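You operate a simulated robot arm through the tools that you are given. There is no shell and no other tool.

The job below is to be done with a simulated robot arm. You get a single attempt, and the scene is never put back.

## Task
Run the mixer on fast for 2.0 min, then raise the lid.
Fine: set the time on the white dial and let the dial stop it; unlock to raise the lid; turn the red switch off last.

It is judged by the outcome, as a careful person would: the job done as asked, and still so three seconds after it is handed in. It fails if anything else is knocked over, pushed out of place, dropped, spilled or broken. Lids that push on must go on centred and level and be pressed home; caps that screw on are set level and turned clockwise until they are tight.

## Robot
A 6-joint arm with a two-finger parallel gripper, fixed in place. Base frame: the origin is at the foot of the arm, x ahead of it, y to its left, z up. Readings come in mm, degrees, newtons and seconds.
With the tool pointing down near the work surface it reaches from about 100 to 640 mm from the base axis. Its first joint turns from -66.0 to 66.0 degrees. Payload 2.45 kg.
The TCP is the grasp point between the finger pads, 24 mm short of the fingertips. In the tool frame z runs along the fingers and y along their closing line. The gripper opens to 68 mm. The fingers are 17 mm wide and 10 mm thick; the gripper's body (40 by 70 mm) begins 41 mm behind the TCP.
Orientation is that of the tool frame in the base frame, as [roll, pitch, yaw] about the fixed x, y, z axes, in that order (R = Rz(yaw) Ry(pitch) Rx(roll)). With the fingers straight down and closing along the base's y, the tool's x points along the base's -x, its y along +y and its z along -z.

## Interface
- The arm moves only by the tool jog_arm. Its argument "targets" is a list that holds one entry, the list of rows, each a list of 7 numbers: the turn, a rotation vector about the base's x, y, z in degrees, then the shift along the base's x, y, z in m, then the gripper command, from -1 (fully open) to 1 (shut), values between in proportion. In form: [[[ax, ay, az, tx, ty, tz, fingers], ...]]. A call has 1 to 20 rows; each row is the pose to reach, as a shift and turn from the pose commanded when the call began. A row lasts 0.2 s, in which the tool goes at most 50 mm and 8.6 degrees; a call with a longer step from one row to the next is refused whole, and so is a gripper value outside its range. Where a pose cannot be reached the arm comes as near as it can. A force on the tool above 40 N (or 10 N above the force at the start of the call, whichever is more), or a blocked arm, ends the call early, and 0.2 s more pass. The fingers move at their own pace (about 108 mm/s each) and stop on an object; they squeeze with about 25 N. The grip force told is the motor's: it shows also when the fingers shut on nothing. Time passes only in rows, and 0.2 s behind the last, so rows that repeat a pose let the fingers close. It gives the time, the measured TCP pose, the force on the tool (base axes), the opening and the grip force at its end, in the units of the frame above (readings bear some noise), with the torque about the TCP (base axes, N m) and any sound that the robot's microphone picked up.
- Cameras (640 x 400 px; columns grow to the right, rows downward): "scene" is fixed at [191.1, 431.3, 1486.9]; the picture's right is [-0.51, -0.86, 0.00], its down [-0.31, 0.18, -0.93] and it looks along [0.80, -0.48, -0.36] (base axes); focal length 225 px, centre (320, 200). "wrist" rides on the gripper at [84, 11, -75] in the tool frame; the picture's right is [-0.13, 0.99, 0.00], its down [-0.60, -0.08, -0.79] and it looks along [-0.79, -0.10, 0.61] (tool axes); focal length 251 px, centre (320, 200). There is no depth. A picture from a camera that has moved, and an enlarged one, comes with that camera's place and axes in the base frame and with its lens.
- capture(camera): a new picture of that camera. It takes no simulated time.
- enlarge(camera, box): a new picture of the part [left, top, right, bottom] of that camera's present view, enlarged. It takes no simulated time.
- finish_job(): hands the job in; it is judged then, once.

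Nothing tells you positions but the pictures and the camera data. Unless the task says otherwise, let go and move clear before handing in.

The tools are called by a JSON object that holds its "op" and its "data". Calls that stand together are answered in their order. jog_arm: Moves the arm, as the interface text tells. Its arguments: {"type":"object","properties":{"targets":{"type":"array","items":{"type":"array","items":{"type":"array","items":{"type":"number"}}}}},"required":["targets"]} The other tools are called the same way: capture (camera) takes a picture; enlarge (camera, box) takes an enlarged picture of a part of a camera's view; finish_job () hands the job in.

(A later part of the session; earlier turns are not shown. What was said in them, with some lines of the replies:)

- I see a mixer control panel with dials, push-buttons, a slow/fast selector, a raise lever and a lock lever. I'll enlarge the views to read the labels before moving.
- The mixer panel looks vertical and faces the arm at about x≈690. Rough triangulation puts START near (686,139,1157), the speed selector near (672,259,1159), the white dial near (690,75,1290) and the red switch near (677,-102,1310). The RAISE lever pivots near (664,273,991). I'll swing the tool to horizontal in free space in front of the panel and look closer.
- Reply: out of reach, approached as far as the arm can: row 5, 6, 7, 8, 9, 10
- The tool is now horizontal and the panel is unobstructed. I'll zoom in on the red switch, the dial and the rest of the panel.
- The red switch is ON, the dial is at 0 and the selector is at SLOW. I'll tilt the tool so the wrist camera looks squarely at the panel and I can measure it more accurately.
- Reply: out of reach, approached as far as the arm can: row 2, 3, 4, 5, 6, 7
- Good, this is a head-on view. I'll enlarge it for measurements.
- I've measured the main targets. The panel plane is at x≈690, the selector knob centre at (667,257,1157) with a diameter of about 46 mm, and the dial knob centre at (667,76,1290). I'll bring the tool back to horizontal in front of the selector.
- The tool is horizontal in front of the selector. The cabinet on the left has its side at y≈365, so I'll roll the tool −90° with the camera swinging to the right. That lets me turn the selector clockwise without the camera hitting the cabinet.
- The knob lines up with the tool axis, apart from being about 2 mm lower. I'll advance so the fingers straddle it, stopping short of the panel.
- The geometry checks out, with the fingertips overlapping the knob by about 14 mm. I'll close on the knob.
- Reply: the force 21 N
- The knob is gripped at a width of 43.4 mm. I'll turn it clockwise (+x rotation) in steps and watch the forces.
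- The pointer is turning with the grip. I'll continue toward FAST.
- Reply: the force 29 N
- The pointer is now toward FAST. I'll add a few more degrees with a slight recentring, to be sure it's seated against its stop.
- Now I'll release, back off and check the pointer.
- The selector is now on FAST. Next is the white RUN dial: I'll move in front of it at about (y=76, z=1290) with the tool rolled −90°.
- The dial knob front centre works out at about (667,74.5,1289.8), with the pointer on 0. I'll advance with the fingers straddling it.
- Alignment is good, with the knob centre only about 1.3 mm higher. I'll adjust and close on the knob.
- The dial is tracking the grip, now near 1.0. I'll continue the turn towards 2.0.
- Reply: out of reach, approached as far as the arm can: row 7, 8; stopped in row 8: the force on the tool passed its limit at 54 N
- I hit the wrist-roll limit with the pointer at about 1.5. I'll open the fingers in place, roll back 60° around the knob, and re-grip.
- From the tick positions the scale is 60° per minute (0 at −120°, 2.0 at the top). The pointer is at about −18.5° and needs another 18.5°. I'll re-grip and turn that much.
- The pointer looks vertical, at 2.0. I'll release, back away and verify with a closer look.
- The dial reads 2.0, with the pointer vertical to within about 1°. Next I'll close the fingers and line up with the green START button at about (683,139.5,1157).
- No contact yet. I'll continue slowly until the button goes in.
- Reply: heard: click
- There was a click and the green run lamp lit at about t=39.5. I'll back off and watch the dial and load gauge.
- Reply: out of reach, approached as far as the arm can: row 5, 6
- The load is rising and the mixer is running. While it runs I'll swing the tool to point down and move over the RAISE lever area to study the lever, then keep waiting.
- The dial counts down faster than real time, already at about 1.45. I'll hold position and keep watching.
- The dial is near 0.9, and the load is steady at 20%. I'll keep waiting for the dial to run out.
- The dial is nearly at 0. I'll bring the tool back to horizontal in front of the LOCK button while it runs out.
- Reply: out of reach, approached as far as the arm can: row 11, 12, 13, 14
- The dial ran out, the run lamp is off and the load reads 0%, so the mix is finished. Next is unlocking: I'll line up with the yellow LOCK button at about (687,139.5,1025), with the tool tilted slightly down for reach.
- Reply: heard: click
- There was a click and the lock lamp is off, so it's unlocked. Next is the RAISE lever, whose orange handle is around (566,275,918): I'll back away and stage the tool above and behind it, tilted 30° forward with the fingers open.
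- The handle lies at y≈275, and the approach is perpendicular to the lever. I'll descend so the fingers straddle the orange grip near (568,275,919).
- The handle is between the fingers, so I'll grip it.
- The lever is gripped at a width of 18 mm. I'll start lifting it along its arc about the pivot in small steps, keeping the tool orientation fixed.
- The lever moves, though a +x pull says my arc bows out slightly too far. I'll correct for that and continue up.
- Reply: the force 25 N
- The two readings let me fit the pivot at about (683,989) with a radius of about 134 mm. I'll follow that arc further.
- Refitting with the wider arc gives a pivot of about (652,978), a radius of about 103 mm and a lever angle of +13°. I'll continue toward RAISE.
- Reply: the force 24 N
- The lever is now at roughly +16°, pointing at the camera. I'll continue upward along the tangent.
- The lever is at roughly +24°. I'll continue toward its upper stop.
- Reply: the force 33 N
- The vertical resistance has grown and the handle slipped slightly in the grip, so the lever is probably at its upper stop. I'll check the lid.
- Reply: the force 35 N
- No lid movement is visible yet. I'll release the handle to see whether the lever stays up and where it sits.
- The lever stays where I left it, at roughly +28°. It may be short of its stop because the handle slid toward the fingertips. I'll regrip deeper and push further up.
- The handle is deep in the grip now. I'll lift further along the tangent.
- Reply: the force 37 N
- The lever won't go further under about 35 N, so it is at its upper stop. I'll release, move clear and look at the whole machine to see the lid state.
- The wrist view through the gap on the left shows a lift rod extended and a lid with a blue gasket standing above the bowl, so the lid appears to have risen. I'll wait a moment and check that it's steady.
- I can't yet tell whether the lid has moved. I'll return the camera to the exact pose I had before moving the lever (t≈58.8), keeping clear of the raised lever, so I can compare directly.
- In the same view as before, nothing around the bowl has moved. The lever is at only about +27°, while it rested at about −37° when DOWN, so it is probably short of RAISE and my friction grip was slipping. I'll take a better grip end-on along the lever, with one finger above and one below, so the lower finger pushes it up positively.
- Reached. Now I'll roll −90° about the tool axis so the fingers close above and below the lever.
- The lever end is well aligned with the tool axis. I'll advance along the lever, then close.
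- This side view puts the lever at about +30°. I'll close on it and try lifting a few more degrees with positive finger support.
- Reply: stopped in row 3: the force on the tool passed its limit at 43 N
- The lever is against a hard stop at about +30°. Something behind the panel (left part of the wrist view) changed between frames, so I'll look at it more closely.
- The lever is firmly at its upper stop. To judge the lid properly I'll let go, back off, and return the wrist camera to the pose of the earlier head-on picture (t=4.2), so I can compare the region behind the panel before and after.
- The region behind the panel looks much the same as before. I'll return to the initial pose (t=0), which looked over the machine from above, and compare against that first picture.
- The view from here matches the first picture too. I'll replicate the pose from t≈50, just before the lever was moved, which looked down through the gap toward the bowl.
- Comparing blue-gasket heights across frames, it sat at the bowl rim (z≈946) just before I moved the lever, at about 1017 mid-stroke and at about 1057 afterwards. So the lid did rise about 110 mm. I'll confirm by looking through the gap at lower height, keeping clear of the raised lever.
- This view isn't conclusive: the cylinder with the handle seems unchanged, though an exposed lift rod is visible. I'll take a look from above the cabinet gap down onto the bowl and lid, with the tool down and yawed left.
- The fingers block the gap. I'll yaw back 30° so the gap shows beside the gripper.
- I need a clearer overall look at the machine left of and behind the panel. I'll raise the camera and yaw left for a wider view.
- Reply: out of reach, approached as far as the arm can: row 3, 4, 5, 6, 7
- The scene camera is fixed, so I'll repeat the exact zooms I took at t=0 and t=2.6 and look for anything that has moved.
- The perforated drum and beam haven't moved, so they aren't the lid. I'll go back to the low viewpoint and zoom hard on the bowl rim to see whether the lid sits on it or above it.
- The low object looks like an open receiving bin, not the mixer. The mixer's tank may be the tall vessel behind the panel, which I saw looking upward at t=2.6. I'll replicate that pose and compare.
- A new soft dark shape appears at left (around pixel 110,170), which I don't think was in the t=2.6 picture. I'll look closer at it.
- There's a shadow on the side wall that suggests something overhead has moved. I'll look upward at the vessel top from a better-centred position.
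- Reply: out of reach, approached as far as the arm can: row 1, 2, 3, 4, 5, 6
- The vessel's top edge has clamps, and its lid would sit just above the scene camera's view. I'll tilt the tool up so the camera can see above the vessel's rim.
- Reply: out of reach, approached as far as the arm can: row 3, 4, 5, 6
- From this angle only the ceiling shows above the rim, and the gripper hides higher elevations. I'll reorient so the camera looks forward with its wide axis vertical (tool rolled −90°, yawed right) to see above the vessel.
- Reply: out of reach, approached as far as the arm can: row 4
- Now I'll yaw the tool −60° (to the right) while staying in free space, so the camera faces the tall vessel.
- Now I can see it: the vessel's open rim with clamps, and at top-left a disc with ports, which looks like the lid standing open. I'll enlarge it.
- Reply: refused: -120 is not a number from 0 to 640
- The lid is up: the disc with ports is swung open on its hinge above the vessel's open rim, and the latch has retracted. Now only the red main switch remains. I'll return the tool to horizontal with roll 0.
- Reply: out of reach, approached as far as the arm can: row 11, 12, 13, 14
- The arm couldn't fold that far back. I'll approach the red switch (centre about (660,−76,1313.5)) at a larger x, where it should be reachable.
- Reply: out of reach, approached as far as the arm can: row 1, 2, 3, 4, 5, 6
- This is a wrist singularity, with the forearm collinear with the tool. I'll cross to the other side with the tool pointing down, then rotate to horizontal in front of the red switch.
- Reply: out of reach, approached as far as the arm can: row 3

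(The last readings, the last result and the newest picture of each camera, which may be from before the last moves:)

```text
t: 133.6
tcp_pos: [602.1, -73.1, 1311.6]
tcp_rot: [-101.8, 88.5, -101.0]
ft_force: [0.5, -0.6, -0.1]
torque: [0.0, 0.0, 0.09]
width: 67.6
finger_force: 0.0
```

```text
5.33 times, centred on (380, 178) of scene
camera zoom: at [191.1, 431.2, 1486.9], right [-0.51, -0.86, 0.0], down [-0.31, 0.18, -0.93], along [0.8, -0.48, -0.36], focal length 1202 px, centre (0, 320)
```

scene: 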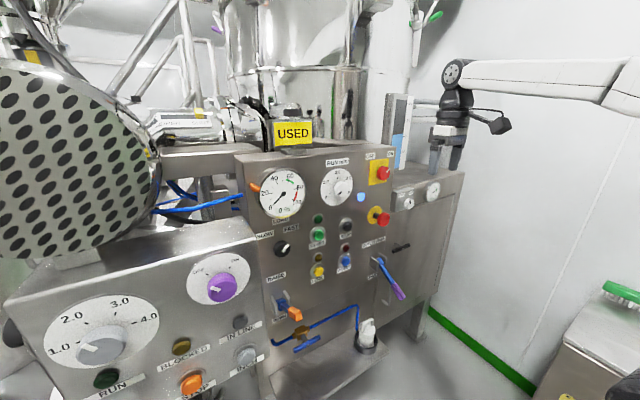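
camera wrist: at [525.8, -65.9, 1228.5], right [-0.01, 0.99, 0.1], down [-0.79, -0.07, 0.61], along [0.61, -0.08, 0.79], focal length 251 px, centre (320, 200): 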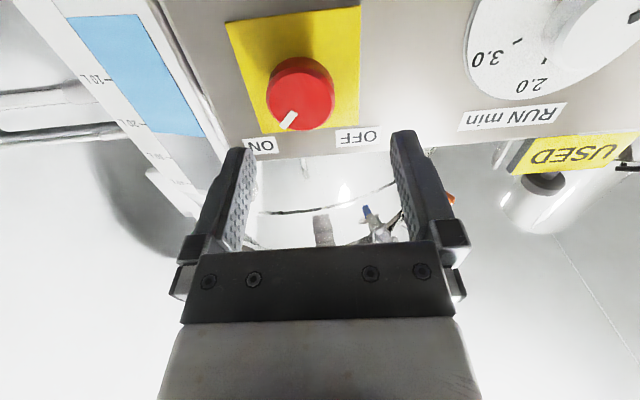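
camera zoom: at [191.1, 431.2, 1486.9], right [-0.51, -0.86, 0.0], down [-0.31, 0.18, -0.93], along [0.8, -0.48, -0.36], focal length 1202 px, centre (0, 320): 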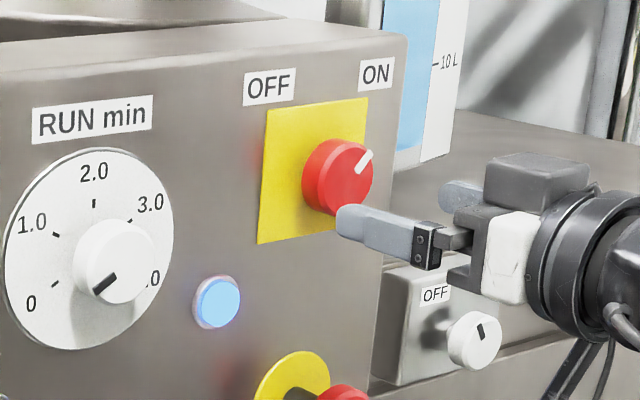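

I'm in front of the red switch (centre about y=−82, z=1311.5). It must turn counter-clockwise by about 90°, so I'll test which roll range is available here by rolling +80° first.

{"op": "jog_arm", "data": {"targets": [[[8, 0, 0, 0, -0.002, 0, -1], [16, 0, 0, 0, -0.004, 0, -1], [24, 0, 0, 0, -0.006, 0, -1], [32, 0, 0, 0, -0.008, 0, -1], [40, 0, 0, 0, -0.009, 0, -1], [48, 0, 0, 0, -0.009, 0, -1], [56, 0, 0, 0, -0.009, 0, -1], [64, 0, 0, 0, -0.009, 0, -1], [72, 0, 0, 0, -0.009, 0, -1], [80, 0, 0, 0, -0.009, 0, -1], [80, 0, 0, 0, -0.009, 0, -1]]]}}

{"op": "capture", "data": {"camera": "wrist"}}

```text
t: 136.0
tcp_pos: [599.7, -85.3, 1312.9]
tcp_rot: [90.0, 10.3, 90.1]
ft_force: [-0.8, -0.5, 0.4]
torque: [0.01, 0.03, -0.01]
width: 67.9
finger_force: 0.1
```

```text
taken
camera wrist: at [525.7, -0.4, 1308.8], right [0.0, 0.05, 1.0], down [-0.79, -0.61, 0.03], along [0.61, -0.79, 0.04], focal length 251 px, centre (320, 200)
```

wrist: 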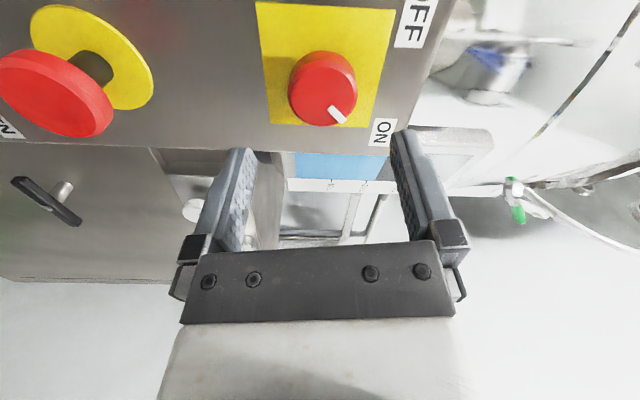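

Roll +80° works here, so I can turn from +80° down to about −10°. The knob centre is about (−82, 1313.5). I'll advance with the fingers straddling the knob.

{"op": "jog_arm", "data": {"targets": [[[0, 0, 0, 0.015, 0.002, 0.0005, -1], [0, 0, 0, 0.03, 0.003, 0.0006, -1], [0, 0, 0, 0.042, 0.0033, 0.0006, -1], [0, 0, 0, 0.05, 0.0033, 0.0006, -1], [0, 0, 0, 0.056, 0.0033, 0.0006, -1], [0, 0, 0, 0.056, 0.0033, 0.0006, -1]]]}}

{"op": "capture", "data": {"camera": "wrist"}}

{"op": "enlarge", "data": {"camera": "scene", "box": [320, 140, 440, 215]}}

```text
t: 137.4
tcp_pos: [656.1, -81.2, 1314.0]
tcp_rot: [90.0, 10.4, 90.1]
ft_force: [-0.1, 0.2, -0.8]
torque: [0.01, 0.0, -0.02]
width: 67.9
finger_force: 0.2
```

```text
taken
camera wrist: at [582.2, 3.0, 1308.9], right [0.0, 0.05, 1.0], down [-0.79, -0.61, 0.03], along [0.61, -0.79, 0.04], focal length 251 px, centre (320, 200)
```

wrist: 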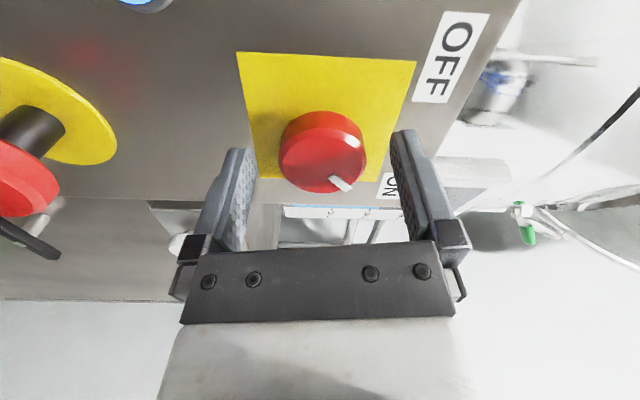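

```text
5.33 times, centred on (380, 178) of scene
camera zoom: at [191.1, 431.3, 1486.9], right [-0.51, -0.86, 0.0], down [-0.31, 0.18, -0.93], along [0.8, -0.48, -0.36], focal length 1202 px, centre (0, 320)
```

zoom: 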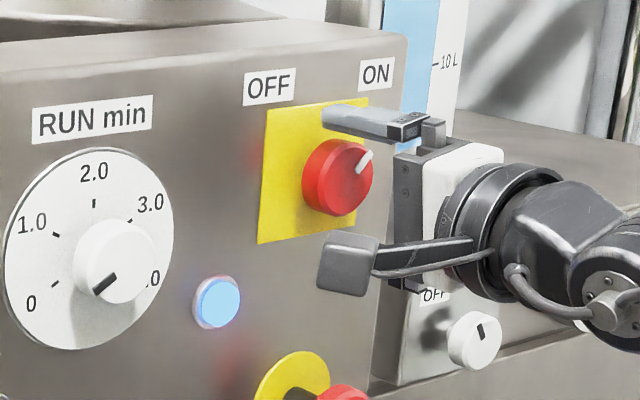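

I'll make a small alignment correction and grip the red knob.

{"op": "jog_arm", "data": {"targets": [[[0, 0, 0, 0.001, -0.0025, 0.001, -0.5], [0, 0, 0, 0.001, -0.0025, 0.001, 0.2], [0, 0, 0, 0.001, -0.0025, 0.001, 1], [0, 0, 0, 0.001, -0.0025, 0.001, 1], [0, 0, 0, 0.001, -0.0025, 0.001, 1]]]}}

```text
t: 138.6
tcp_pos: [658.1, -83.3, 1314.6]
tcp_rot: [90.0, 10.5, 90.1]
ft_force: [-2.4, 1.8, 0.5]
torque: [0.0, 0.24, 0.13]
width: 43.7
finger_force: 45.2
```

Gripped at 43.7 mm with low side loads. Now I'll turn it counter-clockwise (negative about x) in steps.

{"op": "jog_arm", "data": {"targets": [[[-6, 0, 0, 0, 0, 0, 1], [-12, 0, 0, 0, 0, 0, 1], [-18, 0, 0, 0, 0, 0, 1], [-24, 0, 0, 0, 0, 0, 1], [-30, 0, 0, 0, 0, 0, 1], [-36, 0, 0, 0, 0, 0, 1], [-42, 0, 0, 0, 0, 0, 1], [-48, 0, 0, 0, 0, 0, 1], [-48, 0, 0, 0, 0, 0, 1]]]}}

{"op": "enlarge", "data": {"camera": "scene", "box": [320, 140, 440, 215]}}

{"op": "capture", "data": {"camera": "wrist"}}

```text
t: 140.6
tcp_pos: [657.4, -84.4, 1313.6]
tcp_rot: [90.4, 58.5, 90.4]
ft_force: [-3.3, -4.6, -12.5]
torque: [0.01, -0.45, -0.22]
width: 43.5
finger_force: 44.7
```

```text
5.33 times, centred on (380, 178) of scene
camera zoom: at [191.2, 431.1, 1486.9], right [-0.51, -0.86, 0.0], down [-0.31, 0.18, -0.93], along [0.8, -0.48, -0.36], focal length 1202 px, centre (0, 320)
```

zoom: 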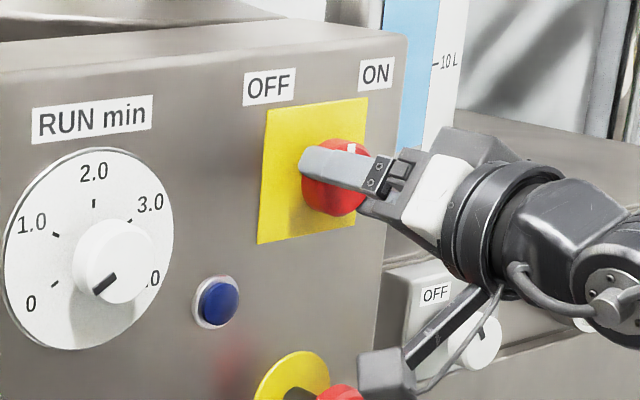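

```text
taken
camera wrist: at [582.8, -31.4, 1247.8], right [0.0, 0.78, 0.63], down [-0.79, -0.38, 0.48], along [0.61, -0.5, 0.61], focal length 251 px, centre (320, 200)
```

wrist: 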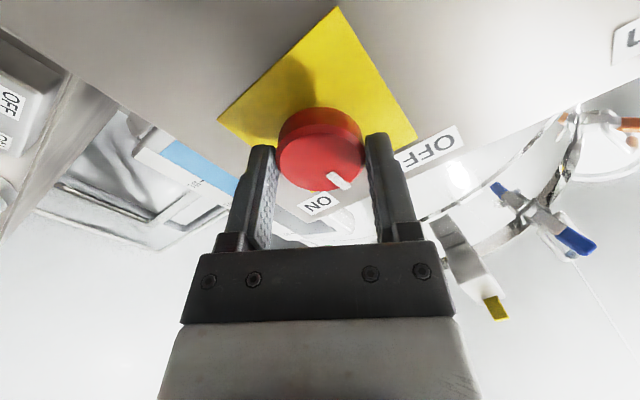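

The blue power lamp has gone out. I'll continue to the full OFF position.

{"op": "jog_arm", "data": {"targets": [[[-6, 0, 0, 0, -0.0005, -0.0005, 1], [-12, 0, 0, 0, -0.0005, -0.0005, 1], [-18, 0, 0, 0, -0.0005, -0.0005, 1], [-24, 0, 0, 0, -0.0005, -0.0005, 1], [-30, 0, 0, 0, -0.0005, -0.0005, 1], [-36, 0, 0, 0, -0.0005, -0.0005, 1], [-40, 0, 0, 0, -0.0005, -0.0005, 1], [-40, 0, 0, 0, -0.0005, -0.0005, 1]]]}}

{"op": "enlarge", "data": {"camera": "scene", "box": [320, 140, 440, 215]}}

{"op": "capture", "data": {"camera": "wrist"}}

```text
t: 142.4
tcp_pos: [656.7, -85.5, 1313.8]
tcp_rot: [-91.8, 81.6, -91.9]
ft_force: [-8.0, -12.4, -14.0]
torque: [-0.03, -0.09, -0.13]
width: 43.4
finger_force: 45.1
```

```text
5.33 times, centred on (380, 178) of scene
camera zoom: at [191.1, 430.7, 1487.1], right [-0.51, -0.86, 0.0], down [-0.31, 0.18, -0.93], along [0.8, -0.48, -0.36], focal length 1202 px, centre (0, 320)
```

zoom: 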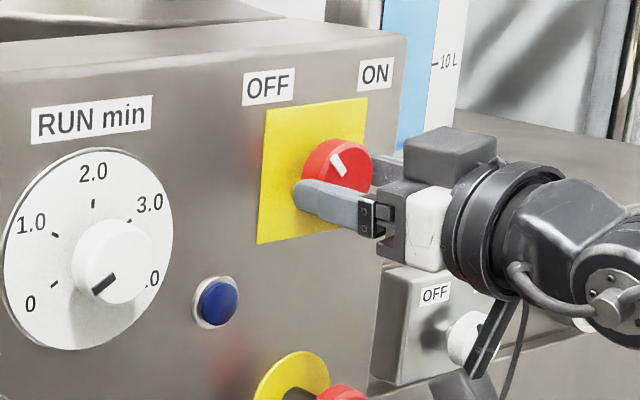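

```text
taken
camera wrist: at [582.7, -87.2, 1228.8], right [0.0, 1.0, -0.02], down [-0.79, 0.01, 0.61], along [0.61, 0.01, 0.79], focal length 251 px, centre (320, 200)
```

wrist: 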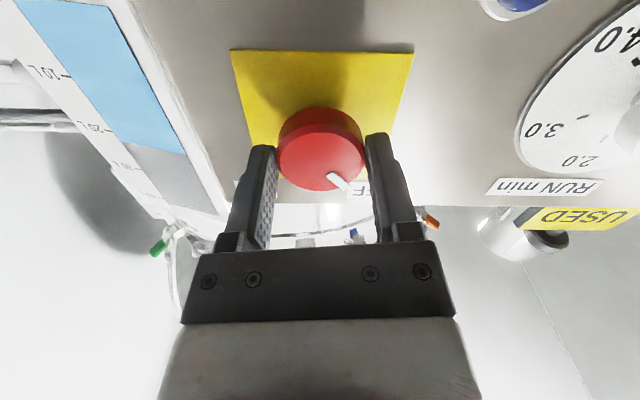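

{"op": "enlarge", "data": {"camera": "scene", "box": [364, 158, 404, 183]}}

{"op": "enlarge", "data": {"camera": "wrist", "box": [240, 80, 400, 210]}}

```text
16.00 times, centred on (384, 170) of scene
camera zoom: at [191.1, 430.7, 1487.1], right [-0.51, -0.86, 0.0], down [-0.31, 0.18, -0.93], along [0.8, -0.48, -0.36], focal length 3607 px, centre (-704, 672)
```

zoom: 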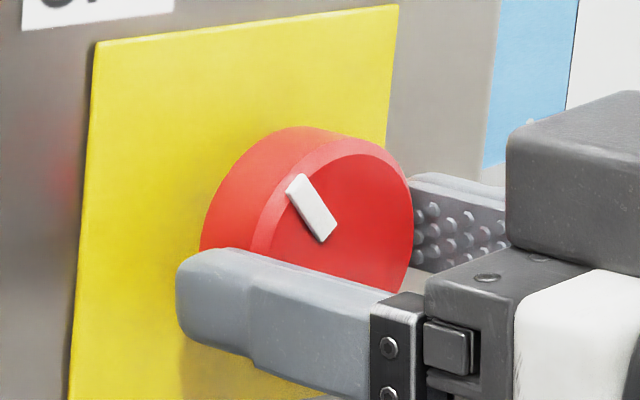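

```text
3.08 times, centred on (320, 145) of wrist
camera zoom: at [582.7, -87.2, 1228.8], right [0.0, 1.0, -0.02], down [-0.79, 0.01, 0.61], along [0.61, 0.01, 0.79], focal length 774 px, centre (320, 369)
```

zoom: 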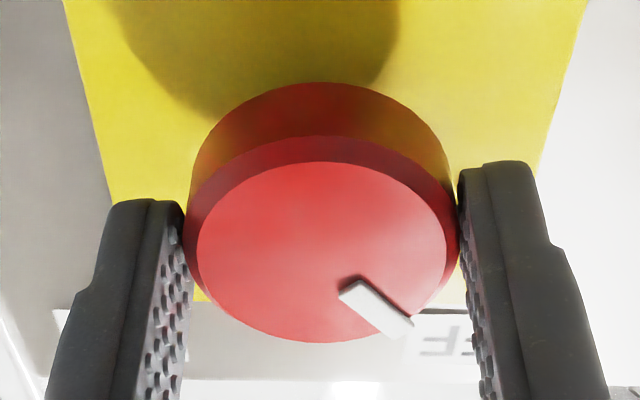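

The pointer is at about −42° toward OFF and the power lamp is off. I'll nudge it a few more degrees to seat it, then release.

{"op": "jog_arm", "data": {"targets": [[[-1.5, 0, 0, 0, -0.0005, -0.0005, 1], [-3, 0, 0, 0, -0.0005, -0.0005, 1], [-3, 0, 0, 0, -0.0005, -0.0005, 1]]]}}

{"op": "jog_arm", "data": {"targets": [[[0, 0, 0, 0, 0, 0, 0], [0, 0, 0, 0, 0, 0, -1], [0, 0, 0, 0, 0, 0, -1], [0, 0, 0, -0.02, 0, 0, -1], [0, 0, 0, -0.05, 0, 0, -1], [0, 0, 0, -0.07, 0, 0, -1]]]}}

{"op": "capture", "data": {"camera": "wrist"}}

{"op": "enlarge", "data": {"camera": "scene", "box": [300, 140, 420, 215]}}

{"op": "capture", "data": {"camera": "scene"}}

```text
t: 143.2
tcp_pos: [659.0, -85.8, 1313.0]
tcp_rot: [-91.0, 78.6, -91.0]
ft_force: [-9.1, -12.1, -10.3]
torque: [0.56, 0.46, -0.14]
width: 43.6
finger_force: 45.0
```

```text
t: 144.6
tcp_pos: [587.2, -84.7, 1314.9]
tcp_rot: [-90.4, 78.6, -90.5]
ft_force: [-0.7, 0.1, 0.0]
torque: [0.02, 0.0, 0.02]
width: 68.0
finger_force: 0.1
```

```text
taken
camera wrist: at [513.1, -91.2, 1229.2], right [0.0, 1.0, -0.07], down [-0.79, 0.04, 0.61], along [0.61, 0.06, 0.79], focal length 251 px, centre (320, 200)
```

wrist: 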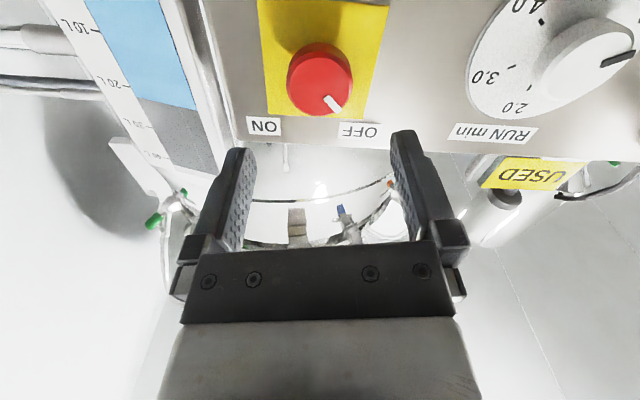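

```text
5.33 times, centred on (360, 178) of scene
camera zoom: at [191.1, 431.3, 1486.9], right [-0.51, -0.86, 0.0], down [-0.31, 0.18, -0.93], along [0.8, -0.48, -0.36], focal length 1202 px, centre (107, 320)
```

zoom: 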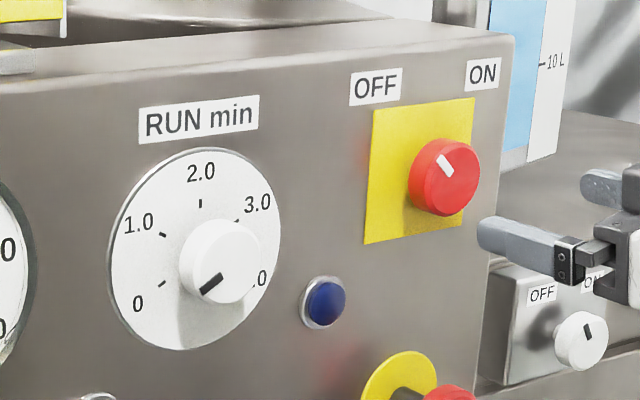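

```text
taken
```

scene: 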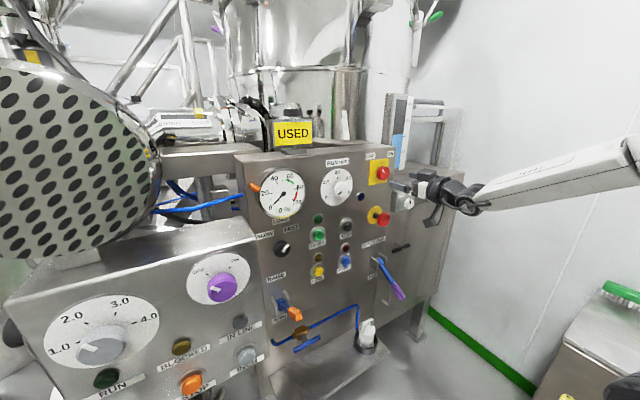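

The switch is OFF, and the rise in torque shows it seated at its stop. I'll check via the wall shadow that the lid is still up after power-off, and give it a few seconds while moving clear.

{"op": "jog_arm", "data": {"targets": [[[0, 0, 0, -0.005, 0, 0.005, -1], [8, 0, 0, -0.01, 0.0, 0.01, -1], [16, 0, 0, -0.012, 0.0, 0.015, -1], [24, 0, 0, -0.014, 0.0, 0.02, -1], [32, 0, 0, -0.016, 0.0, 0.025, -1], [40, 0, 0, -0.018, 0.0, 0.03, -1], [48, 0, 0, -0.02, 0.0, 0.03, -1], [56, 0, 0, -0.02, 0.0, 0.03, -1], [64, 0, 0, -0.02, 0.0, 0.03, -1], [72, 0, 0, -0.02, 0.0, 0.03, -1], [80, 0, 0, -0.02, 0.0, 0.03, -1], [88, 0, 0, -0.02, 0.0, 0.03, -1], [96, 0, 0, -0.02, 0.0, 0.03, -1], [101, 0, 0, -0.02, 0.0, 0.03, -1], [101, 0, 0, -0.02, 0.0, 0.03, -1]]]}}

{"op": "enlarge", "data": {"camera": "scene", "box": [340, 0, 560, 140]}}

{"op": "capture", "data": {"camera": "wrist"}}

```text
t: 147.8
tcp_pos: [567.6, -84.9, 1343.7]
tcp_rot: [90.0, 0.3, 90.0]
ft_force: [0.6, 0.1, 0.5]
torque: [0.04, 0.01, -0.01]
width: 68.2
finger_force: 0.1
```

```text
2.86 times, centred on (450, 70) of scene
camera zoom: at [191.1, 431.3, 1486.9], right [-0.51, -0.86, 0.0], down [-0.31, 0.18, -0.93], along [0.8, -0.48, -0.36], focal length 644 px, centre (-51, 571)
```

zoom: 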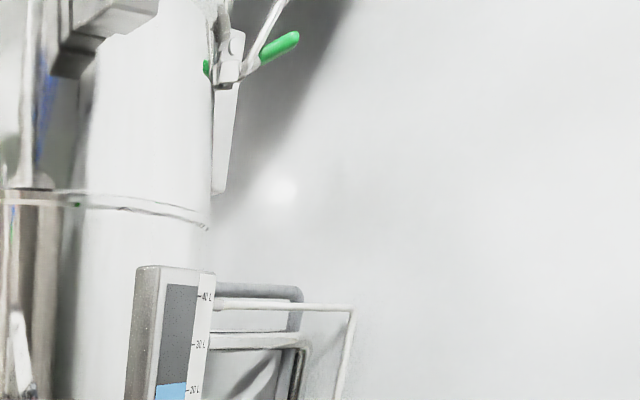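

```text
taken
camera wrist: at [492.9, -1.2, 1354.1], right [0.0, -0.12, 0.99], down [-0.79, -0.61, -0.08], along [0.61, -0.79, -0.1], focal length 251 px, centre (320, 200)
```

wrist: 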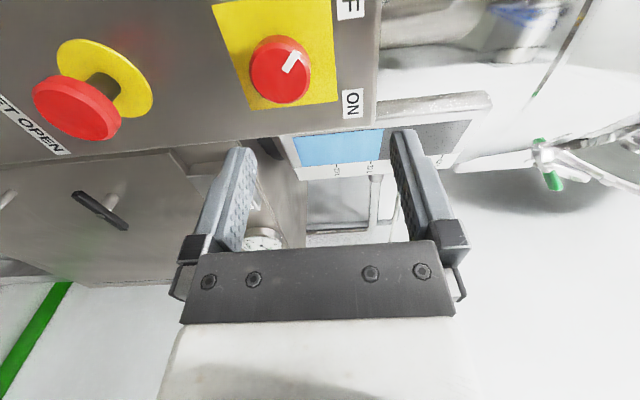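

The shadow is unchanged and the lid's edge is visible at right. I'll yaw the camera toward the vessel for one final confirmation.

{"op": "jog_arm", "data": {"targets": [[[0, 0, 7.5, -0.01, 0, 0.004, -1], [0, 0, 15, -0.02, 0, 0.008, -1], [0, 0, 22.5, -0.03, 0, 0.012, -1], [0, 0, 30, -0.04, 0, 0.016, -1], [0, 0, 37.5, -0.05, 0, 0.02, -1], [0, 0, 45, -0.06, 0, 0.024, -1], [0, 0, 45, -0.06, 0, 0.024, -1]]]}}

{"op": "capture", "data": {"camera": "wrist"}}

{"op": "capture", "data": {"camera": "scene"}}

```text
t: 149.4
tcp_pos: [507.3, -84.5, 1368.7]
tcp_rot: [90.0, 0.5, 135.2]
ft_force: [0.6, 0.7, 0.5]
torque: [0.01, 0.04, 0.0]
width: 68.2
finger_force: 0.0
```

```text
taken
camera wrist: at [395.7, -78.8, 1377.9], right [0.09, -0.09, 0.99], down [-0.13, -0.99, -0.07], along [0.99, -0.12, -0.1], focal length 251 px, centre (320, 200)
```

wrist: 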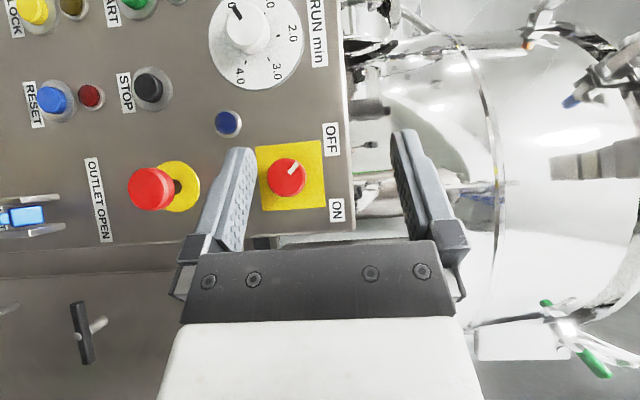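

```text
taken
```

scene: 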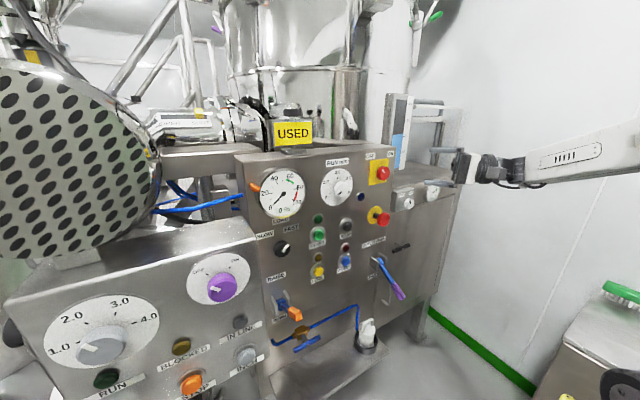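

{"op": "enlarge", "data": {"camera": "wrist", "box": [636, 0, 640, 400]}}

```text
1.00 times, centred on (638, 200) of wrist (not enlarged: the box is as wide or as high as the picture)
camera zoom: at [395.7, -78.8, 1377.9], right [0.09, -0.09, 0.99], down [-0.13, -0.99, -0.07], along [0.99, -0.12, -0.1], focal length 251 px, centre (2, 200)
```

zoom: 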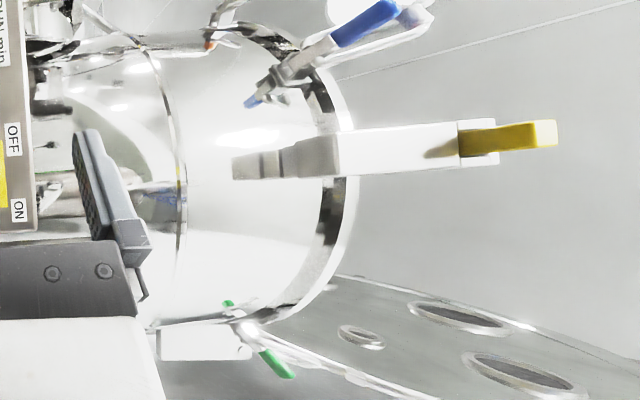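

The vessel is open and the lid is still standing up on its hinge several seconds after power-off. The mixer ran on FAST until the dial timed out at 0, the lock was released, the red switch is OFF, and the arm is clear. I'm handing in.

{"op": "finish_job", "data": {}}

```text
The job is handed in.
```

The mixer ran on fast for 2.0 min, the lid is up, and the red switch is off. I've handed the job in.

- **Mix:** I set the selector to FAST and the white dial to 2.0, then pressed START. The dial ran down to 0 and stopped the mixer itself; the load gauge read 0% afterwards.
- **Time:** The dial ran down in about 12 seconds of simulated time, not 120. I took this as the simulator's faster clock and left the dial to stop the mixer.
- **Lid:** I pressed LOCK to unlock it (its lamp went out) and moved the RAISE lever to its upper stop. The lid is hinged open above the vessel. It was still up about five seconds after power-off.
- **Power:** I turned the red switch to OFF last, and the blue power lamp went out.

The lid is outside the fixed camera's view, so I confirmed it was open with the wrist camera. Nothing was knocked over or displaced that I could see, and the arm is clear of the panel.
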